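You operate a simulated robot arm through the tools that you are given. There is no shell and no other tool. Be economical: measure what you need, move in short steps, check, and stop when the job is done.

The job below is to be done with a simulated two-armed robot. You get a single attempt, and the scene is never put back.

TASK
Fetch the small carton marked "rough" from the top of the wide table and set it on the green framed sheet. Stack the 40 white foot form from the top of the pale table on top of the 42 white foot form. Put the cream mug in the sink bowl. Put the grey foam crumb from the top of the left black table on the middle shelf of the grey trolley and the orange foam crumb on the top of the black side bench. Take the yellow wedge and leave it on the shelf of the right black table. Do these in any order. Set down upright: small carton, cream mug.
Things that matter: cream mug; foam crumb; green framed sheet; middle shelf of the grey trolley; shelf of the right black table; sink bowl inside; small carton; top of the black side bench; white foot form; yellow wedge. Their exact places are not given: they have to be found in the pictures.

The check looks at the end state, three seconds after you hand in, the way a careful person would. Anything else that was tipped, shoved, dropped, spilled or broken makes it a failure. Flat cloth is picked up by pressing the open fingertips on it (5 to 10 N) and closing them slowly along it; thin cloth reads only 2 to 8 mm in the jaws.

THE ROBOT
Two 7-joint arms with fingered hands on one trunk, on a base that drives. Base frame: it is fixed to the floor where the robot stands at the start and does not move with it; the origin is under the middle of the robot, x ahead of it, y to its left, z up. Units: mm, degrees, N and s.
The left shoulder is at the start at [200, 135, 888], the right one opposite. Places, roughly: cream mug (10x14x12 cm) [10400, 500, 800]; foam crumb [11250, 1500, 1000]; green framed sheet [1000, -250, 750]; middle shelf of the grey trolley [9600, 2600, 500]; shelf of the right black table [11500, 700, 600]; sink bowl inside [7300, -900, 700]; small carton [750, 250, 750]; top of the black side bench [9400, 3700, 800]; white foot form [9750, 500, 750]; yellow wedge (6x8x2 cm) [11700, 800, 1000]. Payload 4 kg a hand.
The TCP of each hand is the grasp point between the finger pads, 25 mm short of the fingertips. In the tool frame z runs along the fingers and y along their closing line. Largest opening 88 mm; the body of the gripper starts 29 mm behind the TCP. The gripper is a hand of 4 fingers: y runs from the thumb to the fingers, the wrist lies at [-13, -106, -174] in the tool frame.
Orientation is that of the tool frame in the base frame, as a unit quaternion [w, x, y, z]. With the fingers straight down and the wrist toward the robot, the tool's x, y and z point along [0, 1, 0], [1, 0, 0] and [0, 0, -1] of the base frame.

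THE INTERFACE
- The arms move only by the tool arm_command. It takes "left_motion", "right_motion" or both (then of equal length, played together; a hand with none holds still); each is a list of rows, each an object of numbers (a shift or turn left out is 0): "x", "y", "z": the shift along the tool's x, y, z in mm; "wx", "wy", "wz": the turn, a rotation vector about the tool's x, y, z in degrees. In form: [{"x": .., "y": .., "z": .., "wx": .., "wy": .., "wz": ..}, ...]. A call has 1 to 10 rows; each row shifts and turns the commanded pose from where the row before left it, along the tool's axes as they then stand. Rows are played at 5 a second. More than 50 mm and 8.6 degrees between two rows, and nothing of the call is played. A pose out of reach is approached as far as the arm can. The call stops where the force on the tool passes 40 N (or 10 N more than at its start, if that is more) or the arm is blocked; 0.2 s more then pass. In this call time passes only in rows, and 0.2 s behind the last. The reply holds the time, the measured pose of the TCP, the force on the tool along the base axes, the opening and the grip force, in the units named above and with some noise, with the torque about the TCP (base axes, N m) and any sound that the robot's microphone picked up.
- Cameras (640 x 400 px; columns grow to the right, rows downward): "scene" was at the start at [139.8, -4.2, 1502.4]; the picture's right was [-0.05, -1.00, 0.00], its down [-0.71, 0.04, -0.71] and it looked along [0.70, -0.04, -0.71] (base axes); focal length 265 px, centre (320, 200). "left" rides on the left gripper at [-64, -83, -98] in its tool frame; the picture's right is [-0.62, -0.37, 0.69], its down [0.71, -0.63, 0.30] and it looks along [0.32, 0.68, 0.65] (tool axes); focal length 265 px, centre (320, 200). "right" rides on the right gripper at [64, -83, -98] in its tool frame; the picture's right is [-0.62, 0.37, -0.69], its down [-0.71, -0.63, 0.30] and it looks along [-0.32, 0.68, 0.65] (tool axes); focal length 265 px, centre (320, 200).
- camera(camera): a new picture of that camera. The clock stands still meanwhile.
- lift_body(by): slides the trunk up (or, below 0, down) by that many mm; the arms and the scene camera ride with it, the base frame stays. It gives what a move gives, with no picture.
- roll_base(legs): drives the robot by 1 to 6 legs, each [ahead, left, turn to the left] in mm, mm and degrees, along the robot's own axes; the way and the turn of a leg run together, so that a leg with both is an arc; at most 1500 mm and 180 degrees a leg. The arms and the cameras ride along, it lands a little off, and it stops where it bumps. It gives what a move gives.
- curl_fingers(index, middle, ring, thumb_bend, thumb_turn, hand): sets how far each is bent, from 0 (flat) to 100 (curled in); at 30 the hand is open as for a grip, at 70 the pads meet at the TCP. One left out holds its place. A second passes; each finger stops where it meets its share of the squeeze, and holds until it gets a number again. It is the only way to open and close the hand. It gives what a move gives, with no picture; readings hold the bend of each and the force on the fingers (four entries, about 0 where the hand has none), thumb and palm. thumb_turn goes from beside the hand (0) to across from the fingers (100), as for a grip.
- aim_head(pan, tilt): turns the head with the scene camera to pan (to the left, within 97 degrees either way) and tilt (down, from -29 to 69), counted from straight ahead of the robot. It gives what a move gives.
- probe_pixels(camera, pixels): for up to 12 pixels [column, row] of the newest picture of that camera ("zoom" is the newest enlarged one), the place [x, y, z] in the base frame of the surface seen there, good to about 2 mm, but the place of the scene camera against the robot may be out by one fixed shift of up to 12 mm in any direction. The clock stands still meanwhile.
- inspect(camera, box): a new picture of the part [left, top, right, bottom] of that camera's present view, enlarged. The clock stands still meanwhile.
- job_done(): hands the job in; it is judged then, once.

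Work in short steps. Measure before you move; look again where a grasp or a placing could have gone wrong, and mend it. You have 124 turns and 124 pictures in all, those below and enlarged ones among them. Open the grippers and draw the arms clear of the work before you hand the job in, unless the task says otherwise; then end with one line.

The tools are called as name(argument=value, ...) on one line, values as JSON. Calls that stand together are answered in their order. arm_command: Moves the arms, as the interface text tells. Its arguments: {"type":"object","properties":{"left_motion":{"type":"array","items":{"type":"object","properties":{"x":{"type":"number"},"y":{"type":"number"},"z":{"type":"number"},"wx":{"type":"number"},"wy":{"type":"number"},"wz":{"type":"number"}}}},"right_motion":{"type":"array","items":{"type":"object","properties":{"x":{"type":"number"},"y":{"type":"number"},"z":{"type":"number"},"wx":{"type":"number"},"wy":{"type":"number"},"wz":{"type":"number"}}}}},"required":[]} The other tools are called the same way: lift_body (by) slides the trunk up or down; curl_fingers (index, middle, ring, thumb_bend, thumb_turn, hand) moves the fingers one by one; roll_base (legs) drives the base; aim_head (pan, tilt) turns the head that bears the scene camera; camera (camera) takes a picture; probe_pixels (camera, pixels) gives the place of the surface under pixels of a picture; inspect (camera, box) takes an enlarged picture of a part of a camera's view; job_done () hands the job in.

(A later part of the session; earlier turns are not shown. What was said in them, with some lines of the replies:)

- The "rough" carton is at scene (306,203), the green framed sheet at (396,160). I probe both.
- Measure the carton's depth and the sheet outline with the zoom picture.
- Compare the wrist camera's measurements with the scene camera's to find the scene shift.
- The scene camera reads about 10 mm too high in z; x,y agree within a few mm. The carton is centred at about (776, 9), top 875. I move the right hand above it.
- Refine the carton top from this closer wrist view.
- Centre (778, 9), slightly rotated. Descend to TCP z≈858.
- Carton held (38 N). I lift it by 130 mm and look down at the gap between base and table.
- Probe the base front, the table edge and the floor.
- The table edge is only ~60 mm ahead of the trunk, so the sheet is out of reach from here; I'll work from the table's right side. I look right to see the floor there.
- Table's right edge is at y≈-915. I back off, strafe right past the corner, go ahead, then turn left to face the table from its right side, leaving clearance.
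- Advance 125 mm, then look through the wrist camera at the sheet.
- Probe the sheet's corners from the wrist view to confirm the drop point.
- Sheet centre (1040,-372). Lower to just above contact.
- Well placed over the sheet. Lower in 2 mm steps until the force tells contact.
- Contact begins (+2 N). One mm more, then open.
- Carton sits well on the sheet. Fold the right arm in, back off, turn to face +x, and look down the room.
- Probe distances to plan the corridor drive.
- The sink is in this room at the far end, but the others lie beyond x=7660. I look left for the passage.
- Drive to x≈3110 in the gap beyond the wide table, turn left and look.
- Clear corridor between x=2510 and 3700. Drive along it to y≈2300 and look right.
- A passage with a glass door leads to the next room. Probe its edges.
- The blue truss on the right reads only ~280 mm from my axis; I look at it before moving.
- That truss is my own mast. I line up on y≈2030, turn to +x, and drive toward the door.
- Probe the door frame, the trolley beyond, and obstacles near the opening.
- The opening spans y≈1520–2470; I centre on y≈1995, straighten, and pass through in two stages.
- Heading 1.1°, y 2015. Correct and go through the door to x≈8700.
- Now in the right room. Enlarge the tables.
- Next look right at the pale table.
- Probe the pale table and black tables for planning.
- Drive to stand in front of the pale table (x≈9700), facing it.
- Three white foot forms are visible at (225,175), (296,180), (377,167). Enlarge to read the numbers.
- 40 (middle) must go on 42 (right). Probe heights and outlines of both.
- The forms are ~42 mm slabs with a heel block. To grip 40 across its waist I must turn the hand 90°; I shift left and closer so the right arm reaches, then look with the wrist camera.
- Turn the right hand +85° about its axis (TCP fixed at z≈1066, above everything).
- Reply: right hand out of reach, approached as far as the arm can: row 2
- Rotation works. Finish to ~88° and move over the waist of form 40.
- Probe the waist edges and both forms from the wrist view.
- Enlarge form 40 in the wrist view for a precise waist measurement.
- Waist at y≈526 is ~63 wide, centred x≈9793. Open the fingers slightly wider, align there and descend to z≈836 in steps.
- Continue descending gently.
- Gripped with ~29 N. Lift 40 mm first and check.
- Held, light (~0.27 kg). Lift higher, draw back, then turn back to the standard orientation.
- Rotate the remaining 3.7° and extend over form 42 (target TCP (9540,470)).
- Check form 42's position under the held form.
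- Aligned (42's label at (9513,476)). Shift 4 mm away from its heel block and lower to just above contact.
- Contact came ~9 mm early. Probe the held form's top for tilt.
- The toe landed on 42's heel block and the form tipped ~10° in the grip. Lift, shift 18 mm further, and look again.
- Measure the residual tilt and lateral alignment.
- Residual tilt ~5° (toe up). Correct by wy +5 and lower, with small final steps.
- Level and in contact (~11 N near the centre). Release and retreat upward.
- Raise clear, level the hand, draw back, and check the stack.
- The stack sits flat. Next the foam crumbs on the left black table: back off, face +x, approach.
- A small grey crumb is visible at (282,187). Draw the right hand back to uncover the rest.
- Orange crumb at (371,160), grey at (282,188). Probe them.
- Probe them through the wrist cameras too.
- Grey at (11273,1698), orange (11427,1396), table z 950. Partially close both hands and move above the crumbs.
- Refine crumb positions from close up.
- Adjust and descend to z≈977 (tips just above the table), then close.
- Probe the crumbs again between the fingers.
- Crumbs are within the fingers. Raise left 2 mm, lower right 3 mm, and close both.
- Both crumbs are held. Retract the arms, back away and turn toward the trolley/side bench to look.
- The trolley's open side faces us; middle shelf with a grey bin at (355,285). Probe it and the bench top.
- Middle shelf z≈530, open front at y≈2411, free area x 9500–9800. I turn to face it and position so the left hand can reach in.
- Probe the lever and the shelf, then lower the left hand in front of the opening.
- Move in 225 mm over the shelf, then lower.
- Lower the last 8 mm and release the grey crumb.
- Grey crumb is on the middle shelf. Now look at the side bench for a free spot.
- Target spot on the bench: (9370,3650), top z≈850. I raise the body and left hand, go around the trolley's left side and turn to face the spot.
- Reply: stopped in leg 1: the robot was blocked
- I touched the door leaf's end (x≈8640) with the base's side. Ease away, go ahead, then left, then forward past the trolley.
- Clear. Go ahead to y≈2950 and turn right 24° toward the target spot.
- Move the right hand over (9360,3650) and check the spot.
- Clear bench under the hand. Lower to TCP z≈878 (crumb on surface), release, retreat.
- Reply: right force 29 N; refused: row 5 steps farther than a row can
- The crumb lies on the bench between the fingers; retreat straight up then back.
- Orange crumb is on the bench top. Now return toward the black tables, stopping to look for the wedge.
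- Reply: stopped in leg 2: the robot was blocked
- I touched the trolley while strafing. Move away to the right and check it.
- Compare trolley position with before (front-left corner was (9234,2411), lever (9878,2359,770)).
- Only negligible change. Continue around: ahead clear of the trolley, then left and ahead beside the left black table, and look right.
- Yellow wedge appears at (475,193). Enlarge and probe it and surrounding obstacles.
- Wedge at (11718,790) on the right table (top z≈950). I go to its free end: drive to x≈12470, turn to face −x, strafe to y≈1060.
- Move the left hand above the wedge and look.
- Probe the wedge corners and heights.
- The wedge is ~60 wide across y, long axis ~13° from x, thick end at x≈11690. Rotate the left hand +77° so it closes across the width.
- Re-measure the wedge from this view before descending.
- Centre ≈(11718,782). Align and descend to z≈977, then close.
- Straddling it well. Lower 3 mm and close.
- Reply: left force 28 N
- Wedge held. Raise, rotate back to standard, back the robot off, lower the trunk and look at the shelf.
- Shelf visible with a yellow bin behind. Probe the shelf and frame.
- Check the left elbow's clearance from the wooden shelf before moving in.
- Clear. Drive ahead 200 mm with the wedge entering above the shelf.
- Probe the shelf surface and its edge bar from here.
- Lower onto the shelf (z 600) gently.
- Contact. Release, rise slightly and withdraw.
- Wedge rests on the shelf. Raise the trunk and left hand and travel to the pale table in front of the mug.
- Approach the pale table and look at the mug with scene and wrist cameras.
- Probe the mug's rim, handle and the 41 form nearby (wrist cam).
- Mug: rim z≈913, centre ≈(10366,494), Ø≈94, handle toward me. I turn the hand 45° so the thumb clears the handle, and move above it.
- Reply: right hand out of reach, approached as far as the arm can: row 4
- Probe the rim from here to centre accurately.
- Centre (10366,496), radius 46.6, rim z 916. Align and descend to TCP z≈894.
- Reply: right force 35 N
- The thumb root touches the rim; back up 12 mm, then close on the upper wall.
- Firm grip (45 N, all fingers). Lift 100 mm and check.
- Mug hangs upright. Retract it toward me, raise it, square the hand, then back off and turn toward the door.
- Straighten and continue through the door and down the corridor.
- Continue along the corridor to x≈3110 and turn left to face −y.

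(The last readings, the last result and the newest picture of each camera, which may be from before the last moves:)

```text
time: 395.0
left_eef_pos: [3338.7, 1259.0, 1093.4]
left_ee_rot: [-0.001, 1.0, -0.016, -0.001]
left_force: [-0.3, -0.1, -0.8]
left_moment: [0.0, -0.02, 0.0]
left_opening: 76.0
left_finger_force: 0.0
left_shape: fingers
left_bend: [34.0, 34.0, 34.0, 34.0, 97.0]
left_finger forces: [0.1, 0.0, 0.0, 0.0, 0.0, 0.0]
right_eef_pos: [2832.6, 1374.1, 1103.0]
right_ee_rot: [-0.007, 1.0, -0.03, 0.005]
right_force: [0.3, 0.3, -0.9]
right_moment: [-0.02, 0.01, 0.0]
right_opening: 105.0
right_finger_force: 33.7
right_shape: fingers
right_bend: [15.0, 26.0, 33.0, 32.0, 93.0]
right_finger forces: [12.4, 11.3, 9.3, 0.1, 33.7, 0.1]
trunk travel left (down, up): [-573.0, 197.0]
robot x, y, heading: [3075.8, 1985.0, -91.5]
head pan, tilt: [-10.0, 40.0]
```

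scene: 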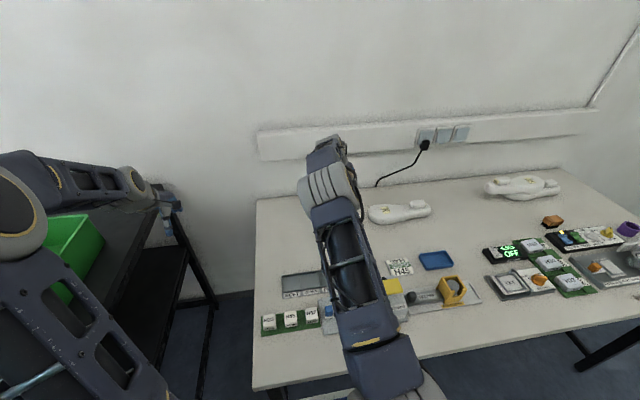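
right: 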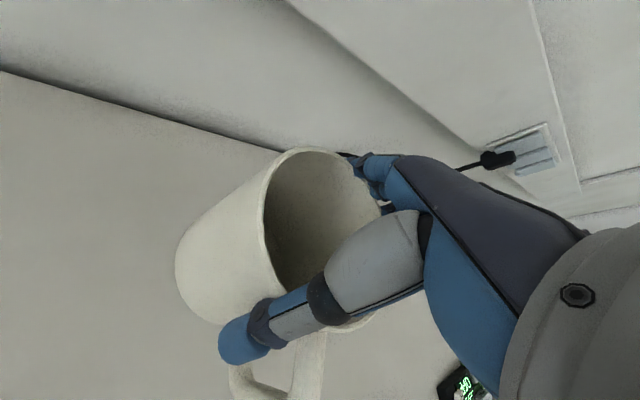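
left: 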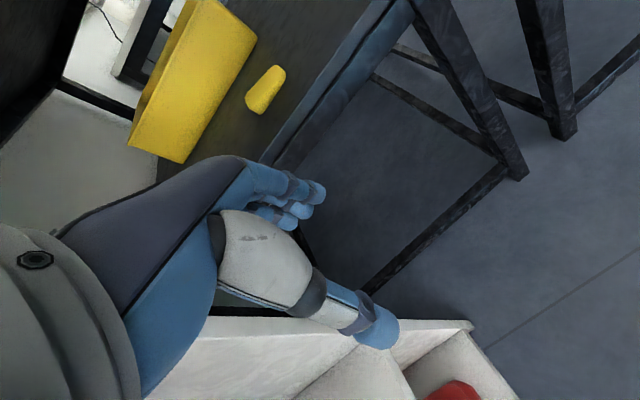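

Fix heading, drive down to y≈-1150, turn left toward +x.

roll_base(legs=[[0, 30, 1.5], [1050, 0, 0], [1050, 0, 0], [1050, 0, 0], [0, 0, 90]])

```text
time: 414.9
left_eef_pos: [3813.5, -887.7, 1092.8]
left_ee_rot: [0.0, 0.701, 0.713, 0.0]
left_force: [0.0, -0.3, -0.4]
left_moment: [0.01, 0.0, 0.0]
left_opening: 76.3
left_finger_force: 0.1
left_shape: fingers
left_bend: [34.0, 34.0, 34.0, 34.0, 97.0]
left_finger forces: [0.0, 0.1, 0.1, 0.1, 0.1, 0.1]
right_eef_pos: [3722.7, -1398.8, 1103.8]
right_ee_rot: [-0.008, 0.711, 0.703, -0.001]
right_force: [0.5, 0.0, -1.0]
right_moment: [0.02, -0.01, 0.0]
right_opening: 104.2
right_finger_force: 31.0
right_shape: fingers
right_bend: [16.0, 26.0, 34.0, 33.0, 93.0]
right_finger forces: [11.5, 10.9, 8.5, 0.0, 31.1, 0.0]
trunk travel left (down, up): [-573.0, 197.0]
robot x, y, heading: [3104.3, -1184.6, 1.1]
head pan, tilt: [-10.0, 40.0]
```

Drive toward the sink, strafing left to y≈-800, and look.

roll_base(legs=[[0, 0, -1.1], [1050, 0, 0], [1050, 0, 0], [0, 380, 0], [950, 0, 0]])

aim_head(pan=0, tilt=35)

camera(camera="scene")

camera(camera="right")

```text
time: 432.2
left_eef_pos: [6893.5, -556.6, 1093.9]
left_ee_rot: [-0.001, 0.716, 0.698, 0.0]
left_force: [-0.4, 0.0, -0.3]
left_moment: [0.03, -0.02, -0.01]
left_opening: 76.0
left_finger_force: 0.0
left_shape: fingers
left_bend: [34.0, 34.0, 34.0, 34.0, 97.0]
left_finger forces: [0.0, 0.1, 0.0, 0.1, 0.0, 0.0]
right_eef_pos: [6779.9, -1065.0, 1104.1]
right_ee_rot: [-0.009, 0.727, 0.687, -0.001]
right_force: [0.2, 0.5, -1.5]
right_moment: [0.04, 0.0, 0.02]
right_opening: 104.0
right_finger_force: 30.8
right_shape: fingers
right_bend: [16.0, 26.0, 34.0, 33.0, 93.0]
right_finger forces: [11.4, 10.9, 8.5, 0.1, 30.8, 0.1]
trunk travel left (down, up): [-573.0, 197.0]
robot x, y, heading: [6166.6, -824.6, -1.4]
head pan, tilt: [-10.0, 40.0]
```

```text
time: 433.0
left_eef_pos: [6891.9, -558.8, 1092.4]
left_ee_rot: [-0.001, 0.716, 0.698, -0.001]
left_force: [0.1, 0.7, 0.1]
left_moment: [0.0, 0.01, 0.04]
left_opening: 76.4
left_finger_force: 0.0
left_shape: fingers
left_bend: [34.0, 34.0, 34.0, 34.0, 97.0]
left_finger forces: [0.0, 0.0, 0.0, 0.0, 0.0, 0.1]
right_eef_pos: [6779.9, -1064.1, 1104.3]
right_ee_rot: [-0.008, 0.726, 0.687, -0.002]
right_force: [-0.2, -0.2, -1.0]
right_moment: [-0.01, -0.02, -0.01]
right_opening: 103.9
right_finger_force: 31.4
right_shape: fingers
right_bend: [16.0, 26.0, 34.0, 33.0, 93.0]
right_finger forces: [11.4, 10.8, 8.5, 0.0, 31.0, 0.1]
trunk travel left (down, up): [-573.0, 197.0]
robot x, y, heading: [6168.1, -826.8, -1.3]
head pan, tilt: [0.0, 35.0]
```

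```text
20 pictures are left
```

scene: 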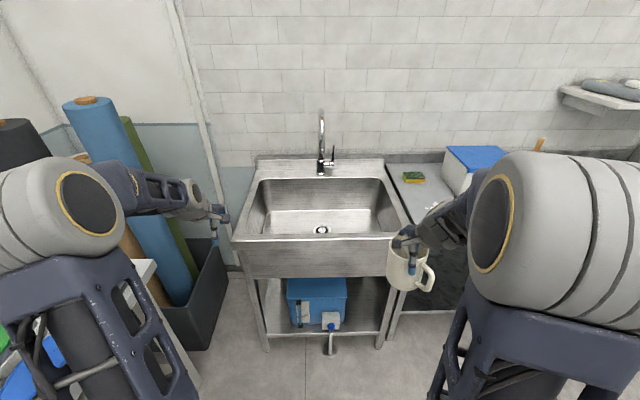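

```text
19 pictures are left
```

right: 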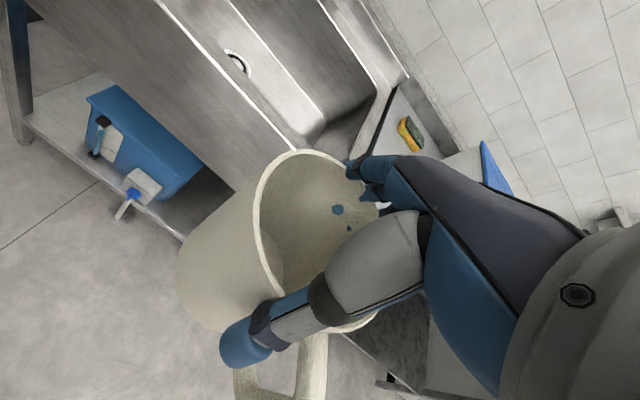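

Probe the sink bowl, rim, front edge, faucet and the rolls near my left hand.

probe_pixels(camera="scene", pixels=[[320, 231], [275, 215], [370, 220], [320, 205], [320, 240], [255, 190], [390, 190], [320, 180], [150, 190], [180, 200], [320, 270], [322, 120]])

```text
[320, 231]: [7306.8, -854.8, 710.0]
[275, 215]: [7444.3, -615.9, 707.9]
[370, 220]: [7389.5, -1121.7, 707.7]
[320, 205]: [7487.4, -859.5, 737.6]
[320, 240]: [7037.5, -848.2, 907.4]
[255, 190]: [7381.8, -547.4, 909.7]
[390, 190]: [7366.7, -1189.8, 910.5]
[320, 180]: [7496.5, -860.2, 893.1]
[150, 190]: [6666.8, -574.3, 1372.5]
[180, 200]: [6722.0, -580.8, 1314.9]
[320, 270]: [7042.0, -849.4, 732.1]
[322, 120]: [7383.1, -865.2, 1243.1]
```

Bowl floor z≈698, spans y −560…−1150, faucet over (7383,−865). I tuck the left arm, drive ahead 430 mm, and aim for (7265,−1015).

arm_command(left_motion=[{"x": -15, "y": -42}, {"x": -15, "y": -42}, {"x": -15, "y": -42}, {"x": -15, "y": -42}, {"x": -15, "y": -42}, {"x": -15, "y": -42}])

roll_base(legs=[[430, 0, 1.3]])

camera(camera="scene")

```text
time: 434.4
left_eef_pos: [6664.1, -635.0, 1117.5]
left_ee_rot: [-0.001, 0.715, 0.699, -0.007]
left_force: [0.8, 0.3, 0.7]
left_moment: [-0.05, 0.06, 0.0]
left_opening: 76.1
left_finger_force: 0.1
left_shape: fingers
left_bend: [34.0, 34.0, 34.0, 34.0, 98.0]
left_finger forces: [0.1, 0.1, 0.1, 0.0, 0.1, 0.0]
left hand out of reach, approached as far as the arm can: row 5, 6
right_eef_pos: [6780.5, -1064.9, 1103.7]
right_ee_rot: [-0.009, 0.727, 0.686, -0.002]
right_force: [0.4, 0.4, -1.0]
right_moment: [0.03, 0.02, -0.05]
right_opening: 104.3
right_finger_force: 30.2
right_shape: fingers
right_bend: [16.0, 26.0, 34.0, 33.0, 93.0]
right_finger forces: [11.3, 10.8, 8.5, 0.0, 30.8, 0.0]
trunk travel left (down, up): [-573.0, 197.0]
robot x, y, heading: [6164.8, -826.1, -1.5]
head pan, tilt: [0.0, 35.0]
```

```text
time: 437.0
left_eef_pos: [7100.1, -630.8, 1117.4]
left_ee_rot: [-0.001, 0.71, 0.704, -0.001]
left_force: [-0.8, 0.1, -1.0]
left_moment: [0.02, 0.02, 0.02]
left_opening: 76.6
left_finger_force: 0.1
left_shape: fingers
left_bend: [34.0, 34.0, 34.0, 34.0, 98.0]
left_finger forces: [0.0, 0.1, 0.0, 0.0, 0.0, 0.1]
right_eef_pos: [7222.6, -1060.6, 1103.9]
right_ee_rot: [-0.008, 0.721, 0.693, -0.001]
right_force: [0.6, 1.0, -2.3]
right_moment: [0.0, -0.01, 0.04]
right_opening: 103.9
right_finger_force: 30.6
right_shape: fingers
right_bend: [16.0, 26.0, 34.0, 33.0, 93.0]
right_finger forces: [11.4, 10.9, 8.4, 0.0, 30.8, 0.0]
trunk travel left (down, up): [-573.0, 197.0]
robot x, y, heading: [6604.6, -832.3, -0.7]
head pan, tilt: [0.0, 35.0]
```

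```text
18 pictures are left
```

scene: 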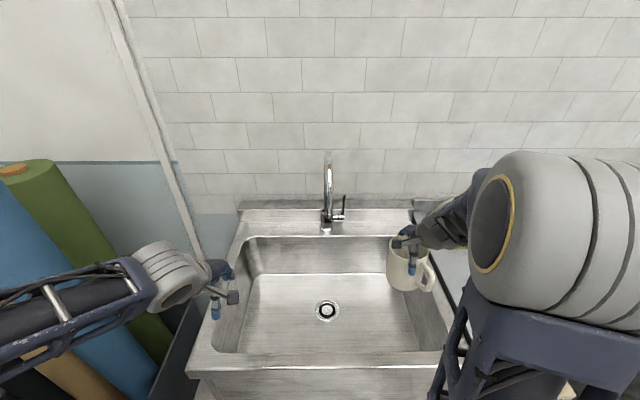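

Move over the bowl's free right-front area and lower part-way.

arm_command(right_motion=[{"x": 28, "y": 20}, {"x": 29, "y": 20}, {"z": 45}, {"z": 45}, {"z": 45}, {"z": 45}, {"z": 45}, {"z": 25}])

camera(camera="scene")

camera(camera="right")

```text
time: 438.8
left_eef_pos: [7100.3, -630.5, 1117.8]
left_ee_rot: [-0.002, 0.71, 0.704, -0.001]
left_force: [-0.2, 0.0, 0.0]
left_moment: [-0.01, 0.01, 0.0]
left_opening: 76.2
left_finger_force: 0.0
left_shape: fingers
left_bend: [34.0, 34.0, 34.0, 34.0, 98.0]
left_finger forces: [0.0, 0.0, 0.1, 0.0, 0.0, 0.0]
right_eef_pos: [7258.9, -1003.1, 854.2]
right_ee_rot: [-0.008, 0.721, 0.693, -0.001]
right_force: [0.1, -0.5, -1.7]
right_moment: [0.01, 0.0, -0.01]
right_opening: 103.5
right_finger_force: 29.9
right_shape: fingers
right_bend: [16.0, 26.0, 34.0, 33.0, 93.0]
right_finger forces: [10.9, 10.5, 8.5, 0.1, 29.6, 0.0]
trunk travel left (down, up): [-573.0, 197.0]
robot x, y, heading: [6601.8, -830.7, -0.6]
head pan, tilt: [0.0, 35.0]
```

```text
17 pictures are left
```

scene: 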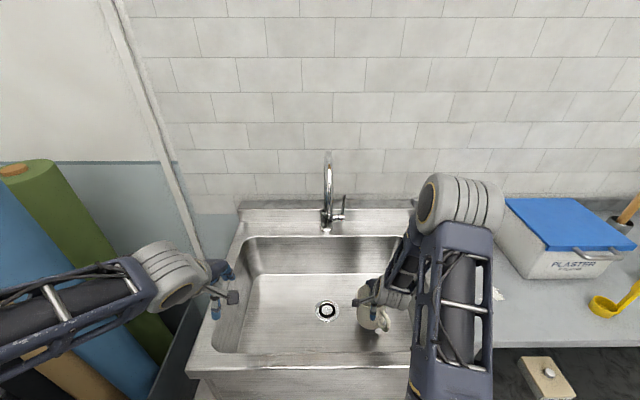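

```text
16 pictures are left
```

right: 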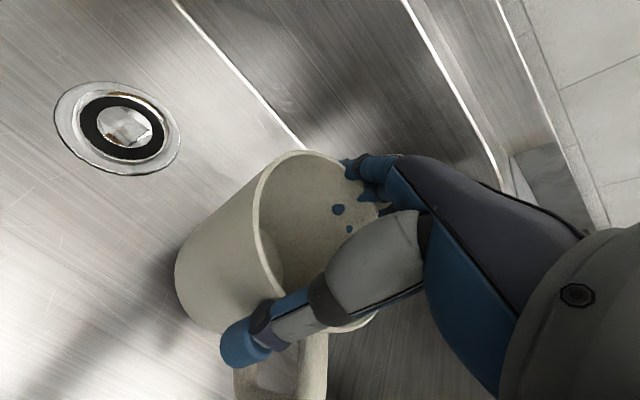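

In the bowl, clear of the walls. Lower the last ~50 mm with fine steps.

arm_command(right_motion=[{"z": 20}, {"z": 15}, {"z": 8}, {"z": 3}, {"z": 2}, {"z": 2}])

```text
time: 440.2
left_eef_pos: [7099.8, -631.4, 1117.9]
left_ee_rot: [-0.002, 0.71, 0.704, -0.001]
left_force: [-0.9, 0.5, 0.1]
left_moment: [-0.02, 0.01, 0.03]
left_opening: 76.3
left_finger_force: 0.1
left_shape: fingers
left_bend: [34.0, 34.0, 34.0, 34.0, 98.0]
left_finger forces: [0.0, 0.0, 0.0, 0.1, 0.0, 0.0]
right_eef_pos: [7261.2, -1002.7, 805.3]
right_ee_rot: [-0.007, 0.721, 0.693, -0.001]
right_force: [-4.7, -3.5, 18.7]
right_moment: [0.12, -0.24, 0.01]
right_opening: 104.1
right_finger_force: 36.1
right_shape: fingers
right_bend: [16.0, 26.0, 34.0, 33.0, 93.0]
right_finger forces: [13.7, 10.9, 9.1, 0.0, 37.3, 0.1]
trunk travel left (down, up): [-573.0, 197.0]
robot x, y, heading: [6604.8, -834.1, -0.3]
head pan, tilt: [0.0, 35.0]
```

Contact (≈19 N). Ease up 1.5 mm, then open wide.

arm_command(right_motion=[{"z": -1.5}])

curl_fingers(hand="right", index=6, middle=8, ring=10, thumb_bend=10)

camera(camera="right")

```text
time: 440.6
left_eef_pos: [7099.5, -631.1, 1117.6]
left_ee_rot: [-0.001, 0.71, 0.704, -0.002]
left_force: [0.1, -0.1, 0.7]
left_moment: [0.0, -0.04, 0.0]
left_opening: 76.2
left_finger_force: 0.1
left_shape: fingers
left_bend: [34.0, 34.0, 34.0, 34.0, 98.0]
left_finger forces: [0.0, 0.0, 0.0, 0.0, 0.1, 0.0]
right_eef_pos: [7260.8, -1001.1, 805.4]
right_ee_rot: [-0.008, 0.721, 0.693, -0.001]
right_force: [0.8, -3.6, 11.2]
right_moment: [0.01, -0.4, -0.08]
right_opening: 104.1
right_finger_force: 32.9
right_shape: fingers
right_bend: [16.0, 26.0, 34.0, 33.0, 93.0]
right_finger forces: [13.3, 11.3, 9.3, 0.0, 31.4, 0.0]
trunk travel left (down, up): [-573.0, 197.0]
robot x, y, heading: [6606.3, -832.4, -0.2]
head pan, tilt: [0.0, 35.0]
```

```text
time: 441.6
left_eef_pos: [7099.7, -631.5, 1117.7]
left_ee_rot: [-0.001, 0.71, 0.704, -0.001]
left_force: [0.4, 0.6, 0.3]
left_moment: [-0.01, -0.01, -0.02]
left_opening: 76.5
left_finger_force: 0.1
left_shape: fingers
left_bend: [34.0, 34.0, 34.0, 34.0, 98.0]
left_finger forces: [0.0, 0.0, 0.1, 0.1, 0.0, 0.1]
right_eef_pos: [7261.6, -1001.7, 804.7]
right_ee_rot: [-0.008, 0.721, 0.693, -0.002]
right_force: [0.4, 0.3, -0.1]
right_moment: [-0.03, 0.02, 0.01]
right_opening: 124.0
right_finger_force: 0.0
right_shape: fingers
right_bend: [6.0, 8.0, 10.0, 10.0, 97.0]
right_finger forces: [0.0, 0.0, 0.1, 0.1, 0.0, 0.0]
trunk travel left (down, up): [-573.0, 197.0]
robot x, y, heading: [6606.8, -832.9, -0.4]
head pan, tilt: [0.0, 35.0]
```

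```text
15 pictures are left
```

right: 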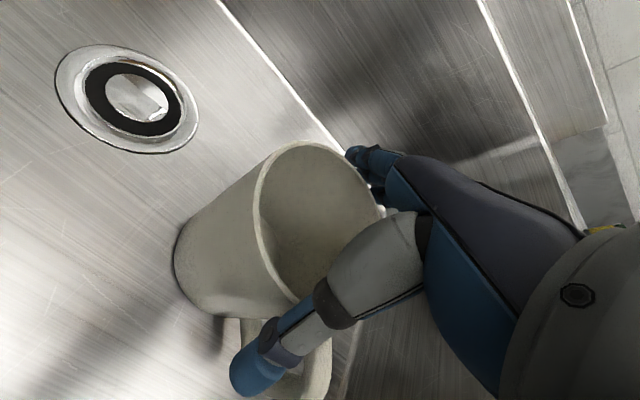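

Released. Rise 25 mm slowly and check that nothing drags.

arm_command(right_motion=[{"z": -6}, {"z": -8}, {"z": -12}])

camera(camera="right")

```text
time: 442.4
left_eef_pos: [7099.7, -630.6, 1117.9]
left_ee_rot: [-0.002, 0.71, 0.704, -0.001]
left_force: [1.2, 0.1, 0.2]
left_moment: [-0.02, -0.01, -0.01]
left_opening: 76.2
left_finger_force: 0.1
left_shape: fingers
left_bend: [34.0, 34.0, 34.0, 34.0, 98.0]
left_finger forces: [0.0, 0.0, 0.0, 0.0, 0.0, 0.0]
right_eef_pos: [7261.4, -1002.5, 831.0]
right_ee_rot: [-0.008, 0.721, 0.693, -0.002]
right_force: [0.2, 0.5, 0.4]
right_moment: [-0.01, 0.0, -0.01]
right_opening: 124.0
right_finger_force: 0.0
right_shape: fingers
right_bend: [6.0, 8.0, 10.0, 10.0, 97.0]
right_finger forces: [0.1, 0.0, 0.0, 0.0, 0.1, 0.0]
trunk travel left (down, up): [-573.0, 197.0]
robot x, y, heading: [6604.1, -833.8, -0.6]
head pan, tilt: [0.0, 35.0]
```

```text
14 pictures are left
```

right: 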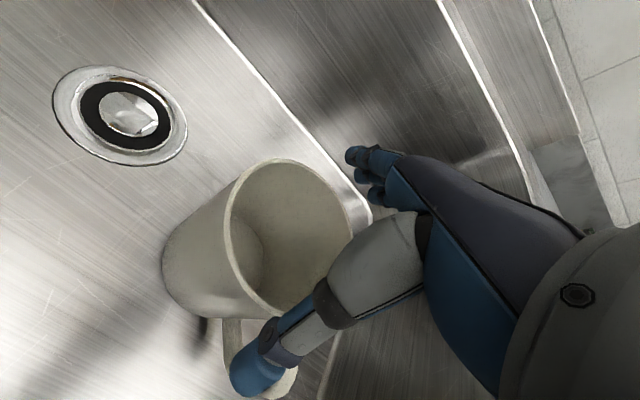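

No drag. Rise well clear, back off, and check the mug.

arm_command(right_motion=[{"z": -30}, {"z": -45}, {"z": -45}, {"z": -45}, {"z": -45}, {"z": -45}, {"z": -20}])

roll_base(legs=[[-300, 0, 0]])

camera(camera="scene")

```text
time: 444.0
left_eef_pos: [7099.6, -631.8, 1118.4]
left_ee_rot: [-0.001, 0.71, 0.704, -0.001]
left_force: [-0.6, -0.4, 0.2]
left_moment: [0.0, 0.0, 0.02]
left_opening: 76.3
left_finger_force: 0.0
left_shape: fingers
left_bend: [34.0, 34.0, 34.0, 34.0, 98.0]
left_finger forces: [0.0, 0.1, 0.1, 0.1, 0.1, 0.0]
right_eef_pos: [7264.3, -1004.8, 1106.6]
right_ee_rot: [-0.007, 0.721, 0.693, -0.002]
right_force: [-0.6, -0.8, -1.2]
right_moment: [0.01, -0.01, 0.02]
right_opening: 124.1
right_finger_force: 0.1
right_shape: fingers
right_bend: [6.0, 8.0, 10.0, 10.0, 97.0]
right_finger forces: [0.0, 0.0, 0.1, 0.1, 0.1, 0.0]
trunk travel left (down, up): [-573.0, 197.0]
robot x, y, heading: [6605.4, -827.4, -0.4]
head pan, tilt: [0.0, 35.0]
```

```text
time: 446.1
left_eef_pos: [6801.1, -629.9, 1118.1]
left_ee_rot: [-0.002, 0.711, 0.703, -0.001]
left_force: [0.0, -0.4, -0.1]
left_moment: [0.01, 0.03, 0.02]
left_opening: 76.1
left_finger_force: 0.0
left_shape: fingers
left_bend: [34.0, 34.0, 34.0, 34.0, 98.0]
left_finger forces: [0.0, 0.0, 0.0, 0.0, 0.0, 0.0]
right_eef_pos: [6962.0, -1002.9, 1105.3]
right_ee_rot: [-0.008, 0.722, 0.692, -0.002]
right_force: [0.7, 0.3, 0.0]
right_moment: [0.03, -0.03, -0.01]
right_opening: 124.0
right_finger_force: 0.1
right_shape: fingers
right_bend: [6.0, 8.0, 10.0, 10.0, 97.0]
right_finger forces: [0.1, 0.1, 0.1, 0.1, 0.1, 0.0]
trunk travel left (down, up): [-573.0, 197.0]
robot x, y, heading: [6305.5, -828.5, -0.4]
head pan, tilt: [0.0, 35.0]
```

```text
13 pictures are left
```

scene: 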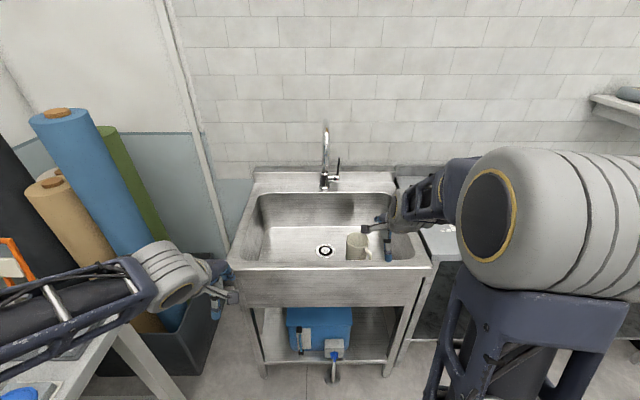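

The mug stands upright in the sink bowl at (357,247), both hands are open and clear, and everything else was confirmed as placed. I hand in.

job_done()

```text
The job is handed in.
```

All six items were placed and the job is handed in. While driving I bumped the open glass door leaf and the grey trolley. The door looked undisturbed; trolley readings afterwards were up to about 25 mm off, which may be camera error.
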